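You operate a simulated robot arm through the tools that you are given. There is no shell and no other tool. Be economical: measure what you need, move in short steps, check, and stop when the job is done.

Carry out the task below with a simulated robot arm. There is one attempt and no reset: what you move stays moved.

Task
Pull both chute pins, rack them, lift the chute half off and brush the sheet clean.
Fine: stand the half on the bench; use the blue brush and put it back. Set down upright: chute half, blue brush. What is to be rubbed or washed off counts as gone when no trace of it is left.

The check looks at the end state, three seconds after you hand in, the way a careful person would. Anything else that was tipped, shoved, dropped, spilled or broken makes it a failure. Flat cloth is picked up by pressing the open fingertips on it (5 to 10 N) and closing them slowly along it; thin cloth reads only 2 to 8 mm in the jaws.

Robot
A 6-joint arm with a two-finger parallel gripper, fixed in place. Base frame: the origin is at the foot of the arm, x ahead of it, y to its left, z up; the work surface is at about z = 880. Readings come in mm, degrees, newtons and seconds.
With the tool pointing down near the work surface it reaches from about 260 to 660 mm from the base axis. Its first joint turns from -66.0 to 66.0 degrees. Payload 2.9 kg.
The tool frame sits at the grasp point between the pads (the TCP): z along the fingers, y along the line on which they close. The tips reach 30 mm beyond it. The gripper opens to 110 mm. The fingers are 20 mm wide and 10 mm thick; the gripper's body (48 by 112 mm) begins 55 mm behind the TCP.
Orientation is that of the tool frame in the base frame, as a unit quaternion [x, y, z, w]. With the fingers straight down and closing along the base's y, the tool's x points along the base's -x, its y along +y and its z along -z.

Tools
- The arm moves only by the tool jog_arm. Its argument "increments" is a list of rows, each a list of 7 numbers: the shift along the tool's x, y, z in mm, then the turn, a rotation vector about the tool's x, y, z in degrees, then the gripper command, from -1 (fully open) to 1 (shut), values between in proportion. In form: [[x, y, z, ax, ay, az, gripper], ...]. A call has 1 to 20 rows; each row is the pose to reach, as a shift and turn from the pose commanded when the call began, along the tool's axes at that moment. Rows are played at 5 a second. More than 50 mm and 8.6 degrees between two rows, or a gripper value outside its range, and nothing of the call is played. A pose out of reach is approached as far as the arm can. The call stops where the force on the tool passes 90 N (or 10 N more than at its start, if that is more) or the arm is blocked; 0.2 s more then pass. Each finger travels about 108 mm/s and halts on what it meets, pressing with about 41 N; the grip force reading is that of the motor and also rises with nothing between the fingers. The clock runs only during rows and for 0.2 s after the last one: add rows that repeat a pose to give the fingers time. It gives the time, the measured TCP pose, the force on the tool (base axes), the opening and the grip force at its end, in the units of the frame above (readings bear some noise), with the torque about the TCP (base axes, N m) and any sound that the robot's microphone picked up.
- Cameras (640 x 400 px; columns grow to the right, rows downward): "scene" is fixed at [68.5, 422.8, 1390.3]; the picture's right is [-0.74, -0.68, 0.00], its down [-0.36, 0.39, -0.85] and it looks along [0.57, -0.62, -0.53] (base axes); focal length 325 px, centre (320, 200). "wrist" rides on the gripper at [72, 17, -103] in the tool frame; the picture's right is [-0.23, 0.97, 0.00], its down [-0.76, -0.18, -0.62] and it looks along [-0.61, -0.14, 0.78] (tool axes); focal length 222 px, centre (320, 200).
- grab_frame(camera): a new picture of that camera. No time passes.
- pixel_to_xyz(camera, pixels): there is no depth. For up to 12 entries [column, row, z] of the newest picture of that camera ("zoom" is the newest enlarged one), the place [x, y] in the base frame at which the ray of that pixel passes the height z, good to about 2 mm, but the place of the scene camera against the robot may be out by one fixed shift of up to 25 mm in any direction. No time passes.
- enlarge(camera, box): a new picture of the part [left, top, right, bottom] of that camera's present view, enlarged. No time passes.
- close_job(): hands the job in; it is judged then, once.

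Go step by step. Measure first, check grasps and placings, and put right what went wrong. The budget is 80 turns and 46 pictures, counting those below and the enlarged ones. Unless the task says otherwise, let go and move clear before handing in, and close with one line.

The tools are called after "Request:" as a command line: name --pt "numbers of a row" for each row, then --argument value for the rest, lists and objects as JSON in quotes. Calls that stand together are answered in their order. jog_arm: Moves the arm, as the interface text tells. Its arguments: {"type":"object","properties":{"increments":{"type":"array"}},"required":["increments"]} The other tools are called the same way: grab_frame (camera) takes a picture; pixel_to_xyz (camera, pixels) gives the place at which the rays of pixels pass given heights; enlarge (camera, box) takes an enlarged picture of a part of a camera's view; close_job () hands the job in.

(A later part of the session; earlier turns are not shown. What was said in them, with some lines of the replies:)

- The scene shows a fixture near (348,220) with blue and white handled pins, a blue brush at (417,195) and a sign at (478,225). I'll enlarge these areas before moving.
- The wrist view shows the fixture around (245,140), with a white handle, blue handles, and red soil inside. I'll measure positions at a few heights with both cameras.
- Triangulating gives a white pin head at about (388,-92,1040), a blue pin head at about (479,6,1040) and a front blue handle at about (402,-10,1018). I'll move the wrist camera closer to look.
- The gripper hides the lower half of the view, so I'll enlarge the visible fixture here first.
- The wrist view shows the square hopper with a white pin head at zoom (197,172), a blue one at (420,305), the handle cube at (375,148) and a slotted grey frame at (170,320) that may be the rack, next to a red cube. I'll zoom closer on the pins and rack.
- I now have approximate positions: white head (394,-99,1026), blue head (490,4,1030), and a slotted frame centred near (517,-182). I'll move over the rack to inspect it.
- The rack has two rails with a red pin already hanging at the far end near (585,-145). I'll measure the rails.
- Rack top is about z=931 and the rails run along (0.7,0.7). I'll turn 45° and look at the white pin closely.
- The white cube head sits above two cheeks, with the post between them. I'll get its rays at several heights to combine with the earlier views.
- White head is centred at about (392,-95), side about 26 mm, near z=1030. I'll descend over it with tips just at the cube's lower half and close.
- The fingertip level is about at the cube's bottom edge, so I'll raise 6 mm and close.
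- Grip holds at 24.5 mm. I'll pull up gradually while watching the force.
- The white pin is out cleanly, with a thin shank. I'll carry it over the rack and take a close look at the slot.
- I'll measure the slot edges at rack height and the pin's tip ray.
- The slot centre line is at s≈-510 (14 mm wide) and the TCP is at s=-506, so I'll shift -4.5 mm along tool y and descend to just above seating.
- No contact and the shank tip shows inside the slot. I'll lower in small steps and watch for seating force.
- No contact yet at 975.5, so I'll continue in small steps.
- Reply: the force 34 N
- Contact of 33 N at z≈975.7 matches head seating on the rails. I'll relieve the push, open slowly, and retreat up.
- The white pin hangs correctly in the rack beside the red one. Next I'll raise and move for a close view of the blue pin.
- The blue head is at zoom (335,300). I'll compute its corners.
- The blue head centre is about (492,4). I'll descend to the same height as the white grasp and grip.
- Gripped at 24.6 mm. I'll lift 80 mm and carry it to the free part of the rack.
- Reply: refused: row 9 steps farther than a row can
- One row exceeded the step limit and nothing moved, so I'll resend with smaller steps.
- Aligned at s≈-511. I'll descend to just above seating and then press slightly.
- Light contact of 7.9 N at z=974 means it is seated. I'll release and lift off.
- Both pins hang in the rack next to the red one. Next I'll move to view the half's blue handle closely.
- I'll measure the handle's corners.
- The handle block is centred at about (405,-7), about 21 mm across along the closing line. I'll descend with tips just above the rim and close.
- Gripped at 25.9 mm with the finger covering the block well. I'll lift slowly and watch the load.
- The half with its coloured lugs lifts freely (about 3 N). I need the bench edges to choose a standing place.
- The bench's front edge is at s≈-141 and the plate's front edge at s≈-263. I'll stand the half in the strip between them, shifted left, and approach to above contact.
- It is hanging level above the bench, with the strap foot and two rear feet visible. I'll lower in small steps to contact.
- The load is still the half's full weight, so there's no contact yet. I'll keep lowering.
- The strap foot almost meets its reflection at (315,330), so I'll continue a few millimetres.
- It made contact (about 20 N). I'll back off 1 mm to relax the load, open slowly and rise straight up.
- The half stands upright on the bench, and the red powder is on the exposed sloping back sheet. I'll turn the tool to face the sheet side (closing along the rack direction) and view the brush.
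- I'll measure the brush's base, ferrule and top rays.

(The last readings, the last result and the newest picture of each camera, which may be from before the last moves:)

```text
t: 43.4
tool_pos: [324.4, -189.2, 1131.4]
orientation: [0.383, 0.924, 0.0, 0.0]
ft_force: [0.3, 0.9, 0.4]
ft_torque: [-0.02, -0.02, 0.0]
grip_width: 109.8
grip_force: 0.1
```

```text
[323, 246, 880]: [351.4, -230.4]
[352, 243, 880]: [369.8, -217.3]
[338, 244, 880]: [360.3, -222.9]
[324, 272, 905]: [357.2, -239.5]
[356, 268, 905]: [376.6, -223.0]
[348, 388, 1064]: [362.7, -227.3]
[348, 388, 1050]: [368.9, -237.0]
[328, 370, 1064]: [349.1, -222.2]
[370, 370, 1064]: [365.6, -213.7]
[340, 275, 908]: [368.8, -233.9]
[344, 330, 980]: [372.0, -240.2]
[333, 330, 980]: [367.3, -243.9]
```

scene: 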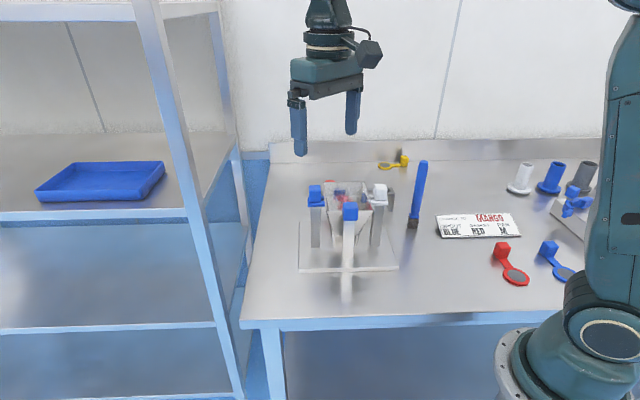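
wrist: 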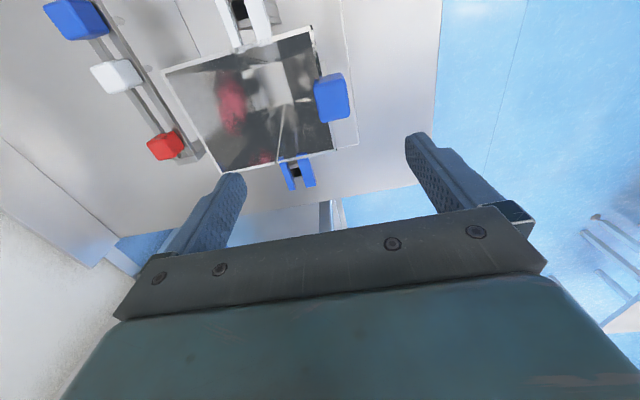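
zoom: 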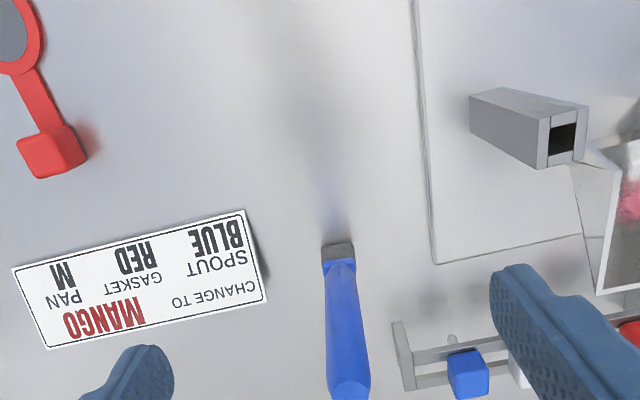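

The brush axis is about (365,-229), its top is near z=1064, and the head is about 24 mm wide along b. I'll descend over it and grip at z≈1016.

Request:
jog_arm --pt "-30 0.5 0 0 0 0 -1" --pt "-57 0.5 0 0 0 0 -1" --pt "-57 0.5 40 0 0 0 -1" --pt "-57 0.5 80 0 0 0 -1" --pt "-57 0.5 115 0 0 0 -0.6" --pt "-57 0.5 115 0 0 0 0" --pt "-57 0.5 115 0 0 0 0.4" --pt "-57 0.5 115 0 0 0 0.6" --pt "-57 0.5 115 0 0 0 0.8" --pt "-57 0.5 115 0 0 0 1" --pt "-57 0.5 115 0 0 0 1"

Request:
enlarge --camera "wrist" --box '[200, 0, 440, 200]'

```text
t: 45.8
tool_pos: [362.2, -230.8, 1015.7]
orientation: [0.382, 0.924, 0.001, 0.0]
ft_force: [-0.1, -0.6, -0.2]
ft_torque: [0.08, -0.09, -0.01]
grip_width: 21.4
grip_force: 40.7
```

```text
2.00 times, centred on (320, 100) of wrist
```

zoom: 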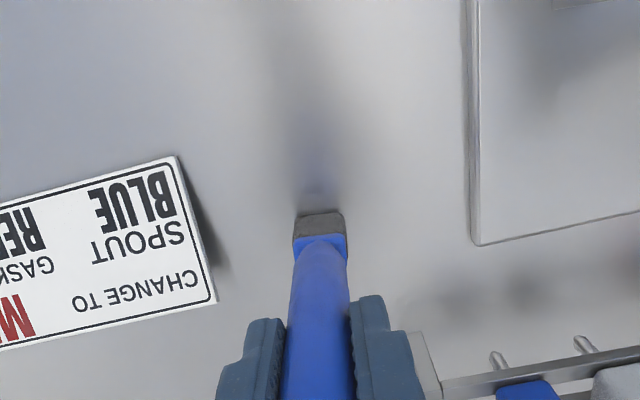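

Gripped at 21.4 mm. I'll lift well clear and move in front of the sheet to look at it.

Request:
jog_arm --pt "0 0 -20 0 0 0 1" --pt "0 0 -60 0 0 0 1" --pt "0 0 -105 0 0 0 1" --pt "0 0 -150 0 0 0 1" --pt "0 0 -165 0 0 0 1" --pt "24 39 -165 0 0 0 1" --pt "48 78 -165 0 0 0 1" --pt "72 117 -165 0 0 0 1" --pt "96 156 -165 0 0 0 1" --pt "119 193 -165 0 0 0 1" --pt "119 193 -165 0 0 0 1"

Request:
enlarge --camera "wrist" --box '[200, 0, 440, 200]'

```text
t: 48.2
tool_pos: [416.4, -8.0, 1181.3]
orientation: [0.382, 0.924, 0.0, 0.0]
ft_force: [0.0, -0.4, -1.7]
ft_torque: [0.03, -0.04, 0.02]
grip_width: 21.4
grip_force: 40.9
```

```text
2.00 times, centred on (320, 100) of wrist
```

zoom: 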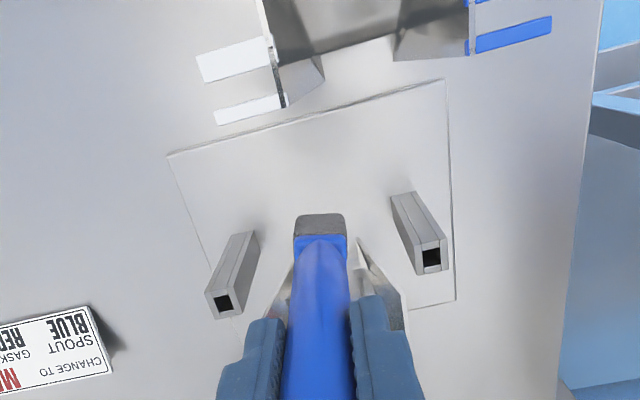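

The brush hides the sheet from this camera, but the scene camera faces the sheet, so I'll use that.

Request:
enlarge --camera "scene" --box '[310, 150, 400, 260]'

```text
3.64 times, centred on (355, 205) of scene
```

zoom: 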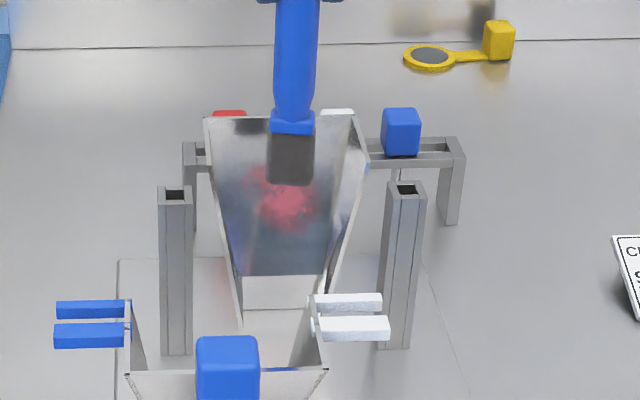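

The sheet is visible as a trapezoid from zoom (205,118)–(353,113) down to (240,275)–(325,272), with red around (285,200). I estimate it runs from s=-425, z=1007 down to s=-369, z=915. I'll tilt the brush 30° toward it and come to a stand-off.

Request:
jog_arm --pt "0 -1 0 0 -7.5 0 1" --pt "0 -2 0 0 -15 0 1" --pt "0 -3 0 0 -22.5 0 1" --pt "0 -3.7 0 0 -30 0 1" --pt "0 -3.7 30 0 -30 0 1" --pt "0 -3.7 60 0 -30 0 1" --pt "-1 -3.7 93 0 -30 0 1" --pt "-1 -3.7 93 0 -30 0 1"

Request:
enlarge --camera "scene" --box '[310, 150, 400, 260]'

```text
t: 50.0
tool_pos: [416.9, -13.0, 1088.7]
orientation: [0.369, 0.893, -0.098, 0.239]
ft_force: [0.0, -0.3, -0.9]
ft_torque: [0.01, 0.01, -0.02]
grip_width: 21.4
grip_force: 40.7
```

```text
3.64 times, centred on (355, 205) of scene
```

zoom: 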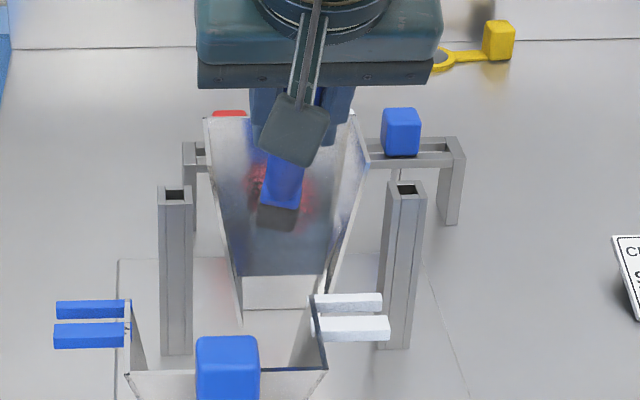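

The brush tip hovers in front of the sheet at zoom (278,225). I'll approach along the sheet normal in small steps to find contact.

Request:
jog_arm --pt "-2.9 0 5.3 0 0 0 1" --pt "-5.8 0 10.5 0 0 0 1" --pt "-8.2 0 14.9 0 0 0 1" --pt "-8.2 0 14.9 0 0 0 1"

```text
t: 51.0
tool_pos: [425.8, -22.1, 1080.6]
orientation: [0.37, 0.892, -0.099, 0.238]
ft_force: [-0.1, 0.2, -0.1]
ft_torque: [0.01, 0.0, 0.01]
grip_width: 21.4
grip_force: 40.8
```

Request:
jog_arm --pt "-1 0 1.8 0 0 0 1" --pt "-2 0 3.5 0 0 0 1" --pt "-2.4 0 4.4 0 0 0 1" --pt "-2.4 0 4.4 0 0 0 1"

```text
t: 52.0
tool_pos: [429.0, -25.3, 1078.5]
orientation: [0.369, 0.893, -0.098, 0.24]
ft_force: [-13.2, 15.0, 17.1]
ft_torque: [0.79, 0.39, 0.27]
grip_width: 21.4
grip_force: 41.2
```

Contact gives about 25 N, roughly along the expected normal. I'll back off 1.5 mm and slide up-slope 15 mm to verify the slope angle.

Request:
jog_arm --pt "0.8 0 -1.4 0 0 0 1" --pt "-3.6 0 -3.8 0 0 0 1" --pt "-8 0 -6.2 0 0 0 1" --pt "-12.4 0 -8.6 0 0 0 1" --pt "-12.4 0 -8.6 0 0 0 1"

```text
t: 53.2
tool_pos: [432.5, -29.4, 1090.0]
orientation: [0.37, 0.893, -0.099, 0.238]
ft_force: [-8.1, 7.3, -0.2]
ft_torque: [0.8, 0.96, 0.05]
grip_width: 21.3
grip_force: 40.8
```

The slope matches (about 9 N normal force here). I'll sweep the sheet in a zigzag from top to bottom.

Request:
jog_arm --pt "-19.3 0 -10.6 0 0 0 1" --pt "-19.3 26 -10.6 0 0 0 1" --pt "-19.3 0 -10.6 0 0 0 1" --pt "-19.3 -26 -10.6 0 0 0 1" --pt "-10.5 -26 -5.8 0 0 0 1" --pt "-10.5 0 -5.8 0 0 0 1" --pt "-10.5 25 -5.8 0 0 0 1" --pt "-1.8 25 -1 0 0 0 1" --pt "-1.8 -23 -1 0 0 0 1" --pt "7 -23 3.8 0 0 0 1" --pt "7 22 3.8 0 0 0 1" --pt "15.8 22 8.6 0 0 0 1" --pt "15.8 -21 8.6 0 0 0 1" --pt "24.6 -19 13.4 0 0 0 1" --pt "24.6 19 13.4 0 0 0 1" --pt "33.3 17 18.2 0 0 0 1" --pt "33.3 -17 18.2 0 0 0 1" --pt "42.1 -15 23 0 0 0 1" --pt "42.1 15 23 0 0 0 1" --pt "42.1 0 23 0 0 0 1"

Request:
enlarge --camera "scene" --box '[310, 150, 400, 260]'

```text
t: 57.4
tool_pos: [417.2, -8.2, 1049.6]
orientation: [0.369, 0.892, -0.098, 0.24]
ft_force: [-0.8, -0.9, -0.7]
ft_torque: [-0.01, -0.01, 0.01]
grip_width: 21.4
grip_force: 41.2
```

```text
3.64 times, centred on (355, 205) of scene
```

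zoom: 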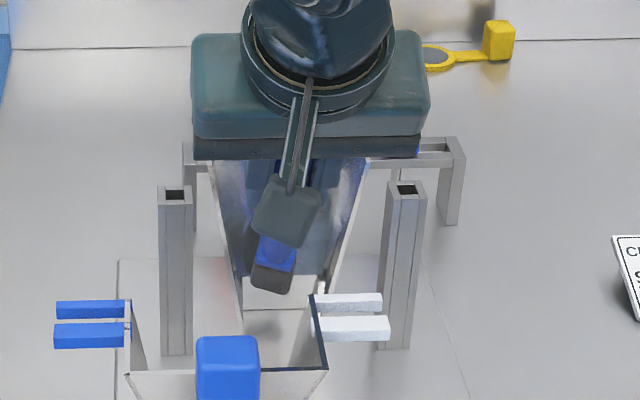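

Red is no longer evident around zoom (285,200). I'll back off, rise clear of the scene view and inspect the sheet.

Request:
jog_arm --pt "9.6 0 -17.5 0 0 0 1" --pt "-10 0 -52 0 0 0 1" --pt "-30 0 -87 0 0 0 1" --pt "-50 0 -121 0 0 0 1" --pt "-70 0 -156 0 0 0 1" --pt "-80 0 -173 0 0 0 1" --pt "-80 0 -173 0 0 0 1"

Request:
enlarge --camera "scene" --box '[320, 170, 380, 235]'

```text
t: 59.0
tool_pos: [401.2, 1.6, 1239.7]
orientation: [0.37, 0.892, -0.099, 0.239]
ft_force: [-0.8, -0.1, -1.1]
ft_torque: [0.02, 0.01, 0.02]
grip_width: 21.3
grip_force: 40.9
```

```text
6.15 times, centred on (350, 202) of scene
```

zoom: 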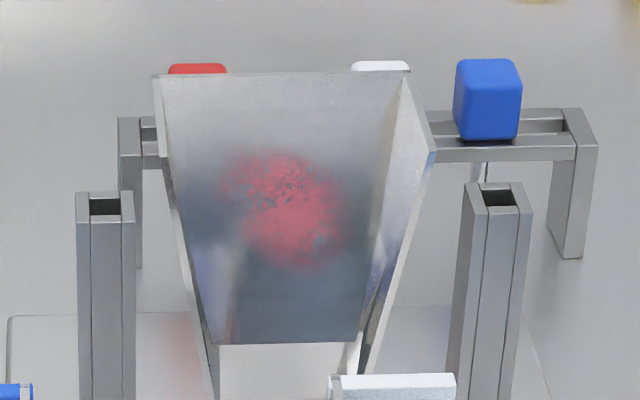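

The red patch remains at zoom (220–350, 150–270), so the sweep was mostly out of contact. I'll return to mid-patch and re-establish contact with force readings.

Request:
jog_arm --pt "12 0 33 0 0 0 1" --pt "24 0 66 0 0 0 1" --pt "36 0 100 0 0 0 1" --pt "47.5 0 132.5 0 0 0 1" --pt "51.5 0 145.2 0 0 0 1" --pt "47.2 0 154 0 0 0 1" --pt "46.7 0 154.8 0 0 0 1" --pt "46.7 0 154.8 0 0 0 1"

```text
t: 60.8
tool_pos: [430.5, -26.0, 1081.8]
orientation: [0.369, 0.893, -0.099, 0.239]
ft_force: [0.3, 0.6, -0.5]
ft_torque: [-0.01, 0.0, 0.03]
grip_width: 21.1
grip_force: 41.4
```

No contact at the same depth, so the brush may have rotated slightly in the grip. I'll press further in small steps.

Request:
jog_arm --pt "-0.5 0 0.9 0 0 0 1" --pt "-1 0 1.8 0 0 0 1" --pt "-1 0 1.8 0 0 0 1"

```text
t: 61.6
tool_pos: [431.2, -27.6, 1079.9]
orientation: [0.369, 0.893, -0.099, 0.239]
ft_force: [-0.1, 0.7, -0.3]
ft_torque: [0.01, -0.01, 0.01]
grip_width: 21.2
grip_force: 40.8
```

Request:
jog_arm --pt "-0.5 0 0.9 0 0 0 1" --pt "-1 0 1.8 0 0 0 1" --pt "-1.4 0 2.6 0 0 0 1" --pt "-1.4 0 2.6 0 0 0 1"

Request:
enlarge --camera "scene" --box '[310, 150, 400, 235]'

```text
t: 62.6
tool_pos: [432.2, -27.6, 1078.8]
orientation: [0.368, 0.893, -0.097, 0.24]
ft_force: [-14.1, 11.8, 17.3]
ft_torque: [0.63, 0.66, 0.1]
grip_width: 21.2
grip_force: 41.2
```

```text
4.71 times, centred on (355, 192) of scene
```

zoom: 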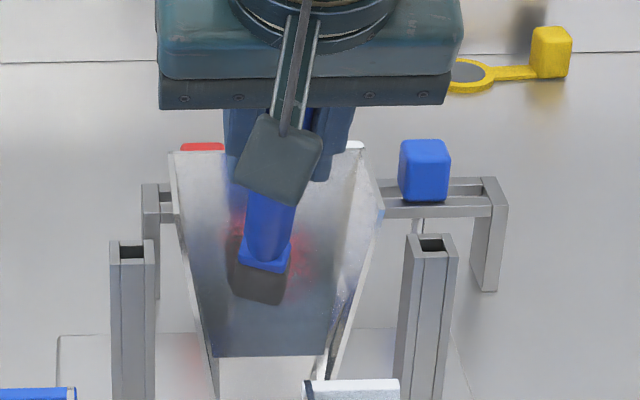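

Contact is back at about 25 N, with the head at zoom (260,270) over the patch. I'll do a lateral stroke here and check that force persists.

Request:
jog_arm --pt "0 10 0 0 0 0 1" --pt "0 22 0 0 0 0 1" --pt "0 10 0 0 0 0 1" --pt "0 -5 0 0 0 0 1" --pt "0 -18 0 0 0 0 1" --pt "0 -5 0 0 0 0 1" --pt "0 10 0 0 0 0 1" --pt "0 22 0 0 0 0 1" --pt "0 22 0 0 0 0 1"

Request:
enlarge --camera "scene" --box '[310, 150, 400, 235]'

```text
t: 64.6
tool_pos: [445.9, -16.2, 1078.7]
orientation: [0.373, 0.891, -0.103, 0.237]
ft_force: [-24.3, -11.2, 14.5]
ft_torque: [-2.13, 2.23, -1.39]
grip_width: 22.5
grip_force: 40.8
```

```text
4.71 times, centred on (355, 192) of scene
```

zoom: 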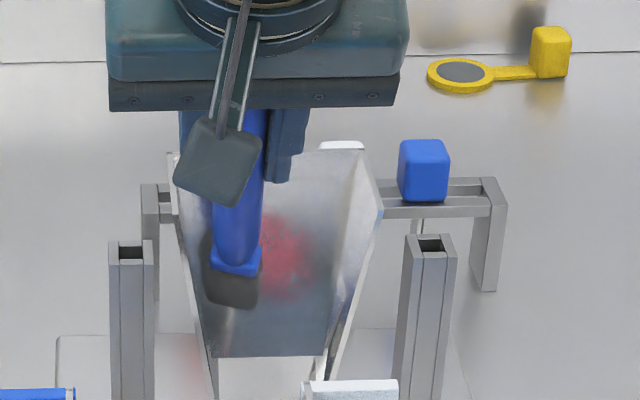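

The head is pressed against the left wall (25 N sideways), and the contact line is at the lower end of the patch. The patch extends about 48 mm up-slope, so I'll recentre, move up-slope and read the force.

Request:
jog_arm --pt "0 -10 0 0 0 0 1" --pt "0 -22 0 0 0 0 1" --pt "-5.3 -22 -2.9 0 0 0 1" --pt "-10.5 -22 -5.8 0 0 0 1" --pt "-10.5 -22 -5.8 0 0 0 1"

```text
t: 65.8
tool_pos: [436.3, -32.8, 1090.1]
orientation: [0.369, 0.893, -0.098, 0.239]
ft_force: [-2.5, 3.7, -0.6]
ft_torque: [0.41, 0.32, 0.1]
grip_width: 21.1
grip_force: 41.1
```

Force fell to about 4 N, so I'll press 2 mm more and do lateral strokes on this line.

Request:
jog_arm --pt "-1 0 1.8 0 0 0 1" --pt "-1 10 1.8 0 0 0 1" --pt "-1 20 1.8 0 0 0 1" --pt "-1 5 1.8 0 0 0 1" --pt "-1 -10 1.8 0 0 0 1" --pt "-1 -26 1.8 0 0 0 1" --pt "-1 -10 1.8 0 0 0 1" --pt "-1 5 1.8 0 0 0 1" --pt "-1 20 1.8 0 0 0 1" --pt "-1 5 1.8 0 0 0 1" --pt "-1 -10 1.8 0 0 0 1" --pt "-1 -26 1.8 0 0 0 1" --pt "-1 -26 1.8 0 0 0 1"

Request:
enlarge --camera "scene" --box '[310, 150, 400, 235]'

```text
t: 68.6
tool_pos: [419.8, -53.1, 1089.1]
orientation: [0.368, 0.893, -0.099, 0.24]
ft_force: [-4.2, 8.8, 4.2]
ft_torque: [0.85, 0.17, 0.3]
grip_width: 21.4
grip_force: 40.7
```

```text
4.71 times, centred on (355, 192) of scene
```

zoom: 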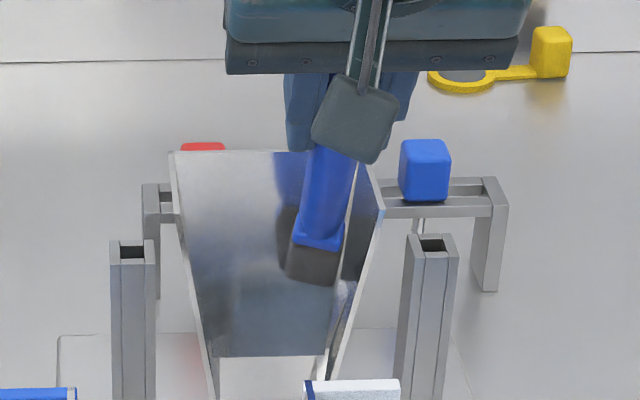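

The sheet left of the brush is now clean. I'll make more lateral passes on lines above and below, then lift away.

Request:
jog_arm --pt "-0.3 15 0.6 0 0 0 1" --pt "-0.3 30 0.6 0 0 0 1" --pt "-0.3 45 0.6 0 0 0 1" --pt "-11.5 45 -4 0 0 0 1" --pt "-11.5 22 -4 0 0 0 1" --pt "-11.5 0 -4 0 0 0 1" --pt "-20.7 0 -8 0 0 0 1" --pt "-20.7 22 -8 0 0 0 1" --pt "-20.7 45 -8 0 0 0 1" --pt "-5.9 45 -1.8 0 0 0 1" --pt "-5.9 22 -1.8 0 0 0 1" --pt "-5.9 0 -1.8 0 0 0 1" --pt "7.2 2 3.4 0 0 0 1" --pt "7.2 22 3.4 0 0 0 1" --pt "7.2 42 3.4 0 0 0 1" --pt "14.7 40 6.4 0 0 0 1" --pt "14.7 22 6.4 0 0 0 1" --pt "14.7 4 6.4 0 0 0 1" --pt "14.7 22 6.4 0 0 0 1"

```text
t: 72.6
tool_pos: [429.0, -30.8, 1075.5]
orientation: [0.37, 0.892, -0.099, 0.239]
ft_force: [-0.1, 0.1, -1.3]
ft_torque: [0.01, 0.0, -0.01]
grip_width: 21.3
grip_force: 41.1
```

Contact ended off the surface at the bottom line. I'll back off, rise and inspect the sheet.

Request:
jog_arm --pt "9.6 0 -17.5 0 0 0 1" --pt "-10 0 -52 0 0 0 1" --pt "-30 0 -87 0 0 0 1" --pt "-50 0 -121 0 0 0 1" --pt "-70 0 -156 0 0 0 1" --pt "-70 0 -156 0 0 0 1"

Request:
enlarge --camera "scene" --box '[320, 170, 380, 235]'

```text
t: 74.0
tool_pos: [417.2, -18.5, 1245.0]
orientation: [0.37, 0.892, -0.099, 0.239]
ft_force: [0.1, -0.7, 0.3]
ft_torque: [0.04, 0.04, 0.02]
grip_width: 21.4
grip_force: 41.7
```

```text
6.15 times, centred on (350, 202) of scene
```

zoom: 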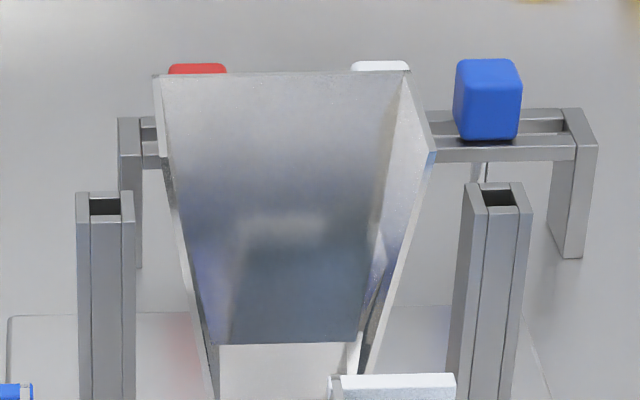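

The sheet is clean, with no red left on it. I'll untilt the brush and check how it sits in the grip.

Request:
jog_arm --pt "0 0 0 0 7.5 0 1" --pt "0 0 0 0 15 0 1" --pt "0 0 0 0 22.5 0 1" --pt "0 0 0 0 30 0 1" --pt "0 0 0 0 30 0 1"

Request:
enlarge --camera "wrist" --box '[200, 0, 440, 200]'

```text
t: 75.2
tool_pos: [423.1, -14.0, 1244.5]
orientation: [0.382, 0.924, 0.002, 0.016]
ft_force: [0.4, -0.2, -1.3]
ft_torque: [0.0, 0.0, -0.01]
grip_width: 20.9
grip_force: 41.0
out of reach, approached as far as the arm can: row 4, 5
```

```text
2.00 times, centred on (320, 100) of wrist
```

zoom: 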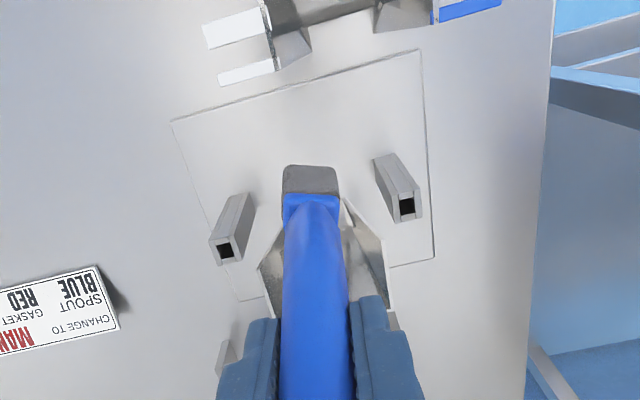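

The head has shifted from zoom row 215 to 165, so the brush rotated about 9.4° in the grip. I'll compensate by tilting the tool -9.4° about its y, and carry the brush above its original spot.

Request:
jog_arm --pt "0 0 30 0 -4.7 0 1" --pt "0 0 62 0 -9.4 0 1" --pt "-16 -28 62 0 -9.4 0 1" --pt "-32 -56 62 0 -9.4 0 1" --pt "-48 -84 62 0 -9.4 0 1" --pt "-64 -112 62 0 -9.4 0 1" --pt "-80 -140 62 0 -9.4 0 1" --pt "-96 -168 62 0 -9.4 0 1" --pt "-110 -196 62 0 -9.4 0 1" --pt "-110 -196 62 0 -9.4 0 1"

```text
t: 77.4
tool_pos: [360.6, -232.2, 1181.8]
orientation: [0.381, 0.921, -0.031, 0.076]
ft_force: [0.0, 0.2, 0.0]
ft_torque: [0.02, 0.02, -0.01]
grip_width: 21.2
grip_force: 40.7
```

The tilt is 9.4° as intended. I'll descend vertically to about 10 mm above contact.

Request:
jog_arm --pt "6.5 2 39.5 0 0 0 1" --pt "13 2 79 0 0 0 1" --pt "19.5 2 118 0 0 0 1" --pt "25.3 2 153 0 0 0 1" --pt "25.3 2 153 0 0 0 1"

Request:
enlarge --camera "scene" --box '[365, 150, 465, 250]'

```text
t: 78.6
tool_pos: [361.2, -229.5, 1026.7]
orientation: [0.382, 0.921, -0.032, 0.075]
ft_force: [1.1, 0.2, -0.8]
ft_torque: [-0.02, 0.0, -0.01]
grip_width: 21.0
grip_force: 41.4
```

```text
4.00 times, centred on (415, 200) of scene
```

zoom: 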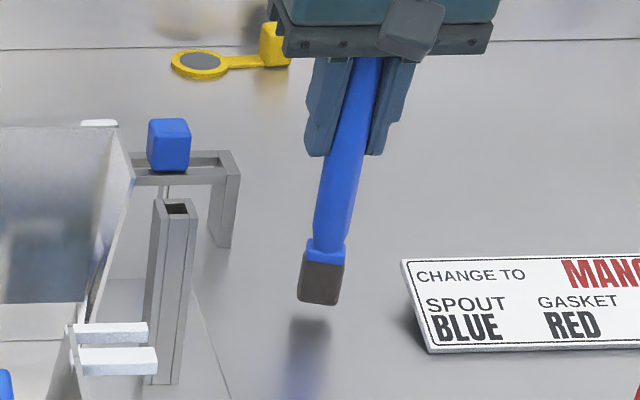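

The brush hangs essentially vertical above its spot, with its reflection below at (308,330). I'll lower it stepwise to contact.

Request:
jog_arm --pt "0.8 0 5 0 0 0 1" --pt "1.3 0 8 0 0 0 1" --pt "1.5 0 9 0 0 0 1" --pt "1.5 0 9 0 0 0 1"

```text
t: 79.6
tool_pos: [361.8, -228.0, 1017.1]
orientation: [0.381, 0.921, -0.031, 0.076]
ft_force: [0.1, 0.3, 0.3]
ft_torque: [0.03, 0.03, 0.03]
grip_width: 21.3
grip_force: 40.6
```

Request:
jog_arm --pt "0.2 0 1 0 0 0 1" --pt "0.3 0 2 0 0 0 1" --pt "0.3 0 2 0 0 0 1"

```text
t: 80.4
tool_pos: [360.8, -229.2, 1016.5]
orientation: [0.382, 0.921, -0.032, 0.076]
ft_force: [-2.9, 3.6, 14.7]
ft_torque: [0.57, 0.52, 0.01]
grip_width: 21.2
grip_force: 40.6
```

It touched down (about 15 N). I'll relieve the push by 1 mm and open gently, only slightly at first.

Request:
jog_arm --pt "-0.2 0 -1 0 0 0 1" --pt "-0.2 0 -1 0 0 0 0.6" --pt "-0.2 0 -1 0 0 0 0.57" --pt "-0.2 0 -1 0 0 0 0.54" --pt "-0.2 0 -1 0 0 0 0.5" --pt "-0.2 0 -1 0 0 0 0.4" --pt "-0.2 0 -1 0 0 0 0.3" --pt "-0.2 0 -1 0 0 0 0.0" --pt "-0.2 0 -1 0 0 0 -0.3" --pt "-0.2 0 -1 0 0 0 -0.3"

```text
t: 82.6
tool_pos: [362.3, -230.5, 1016.4]
orientation: [0.382, 0.921, -0.031, 0.076]
ft_force: [1.1, 0.1, 0.1]
ft_torque: [-0.03, -0.01, 0.06]
grip_width: 71.3
grip_force: 0.1
```

The fingers are open with no force or sound. I'll rise straight up and away, then take the last picture.

Request:
jog_arm --pt "-3.3 0 -20 0 0 0 -0.3" --pt "-8 0 -49 0 0 0 -0.3" --pt "-14.7 0 -89 0 0 0 -0.3" --pt "-22 0 -133 0 0 0 -0.3" --pt "-29 0 -175 0 0 0 -0.3" --pt "-29 0 -175 0 0 0 -0.3"

Request:
grab_frame --camera "scene"

```text
t: 84.0
tool_pos: [363.5, -229.5, 1193.9]
orientation: [0.382, 0.921, -0.032, 0.076]
ft_force: [-1.0, 0.3, -0.3]
ft_torque: [0.01, 0.01, 0.01]
grip_width: 71.5
grip_force: 0.2
```

```text
0 pictures are left
```

scene: 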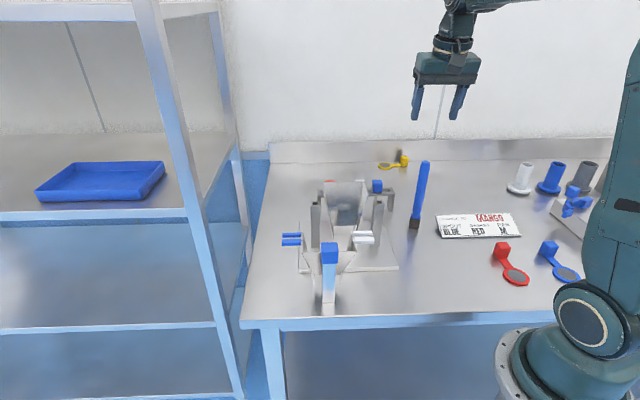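

The last picture shows the brush standing at (420,195) as at the start, the half upright at (329,265), the pins racked and the sheet clean. The arm is clear, so I'm handing in.

Request:
close_job

```text
The job is handed in.
```

I pulled both pins and racked them, stood the chute half upright on the bench, and brushed the sheet until no red showed. The blue brush is back upright in its original spot, and the job is handed in.
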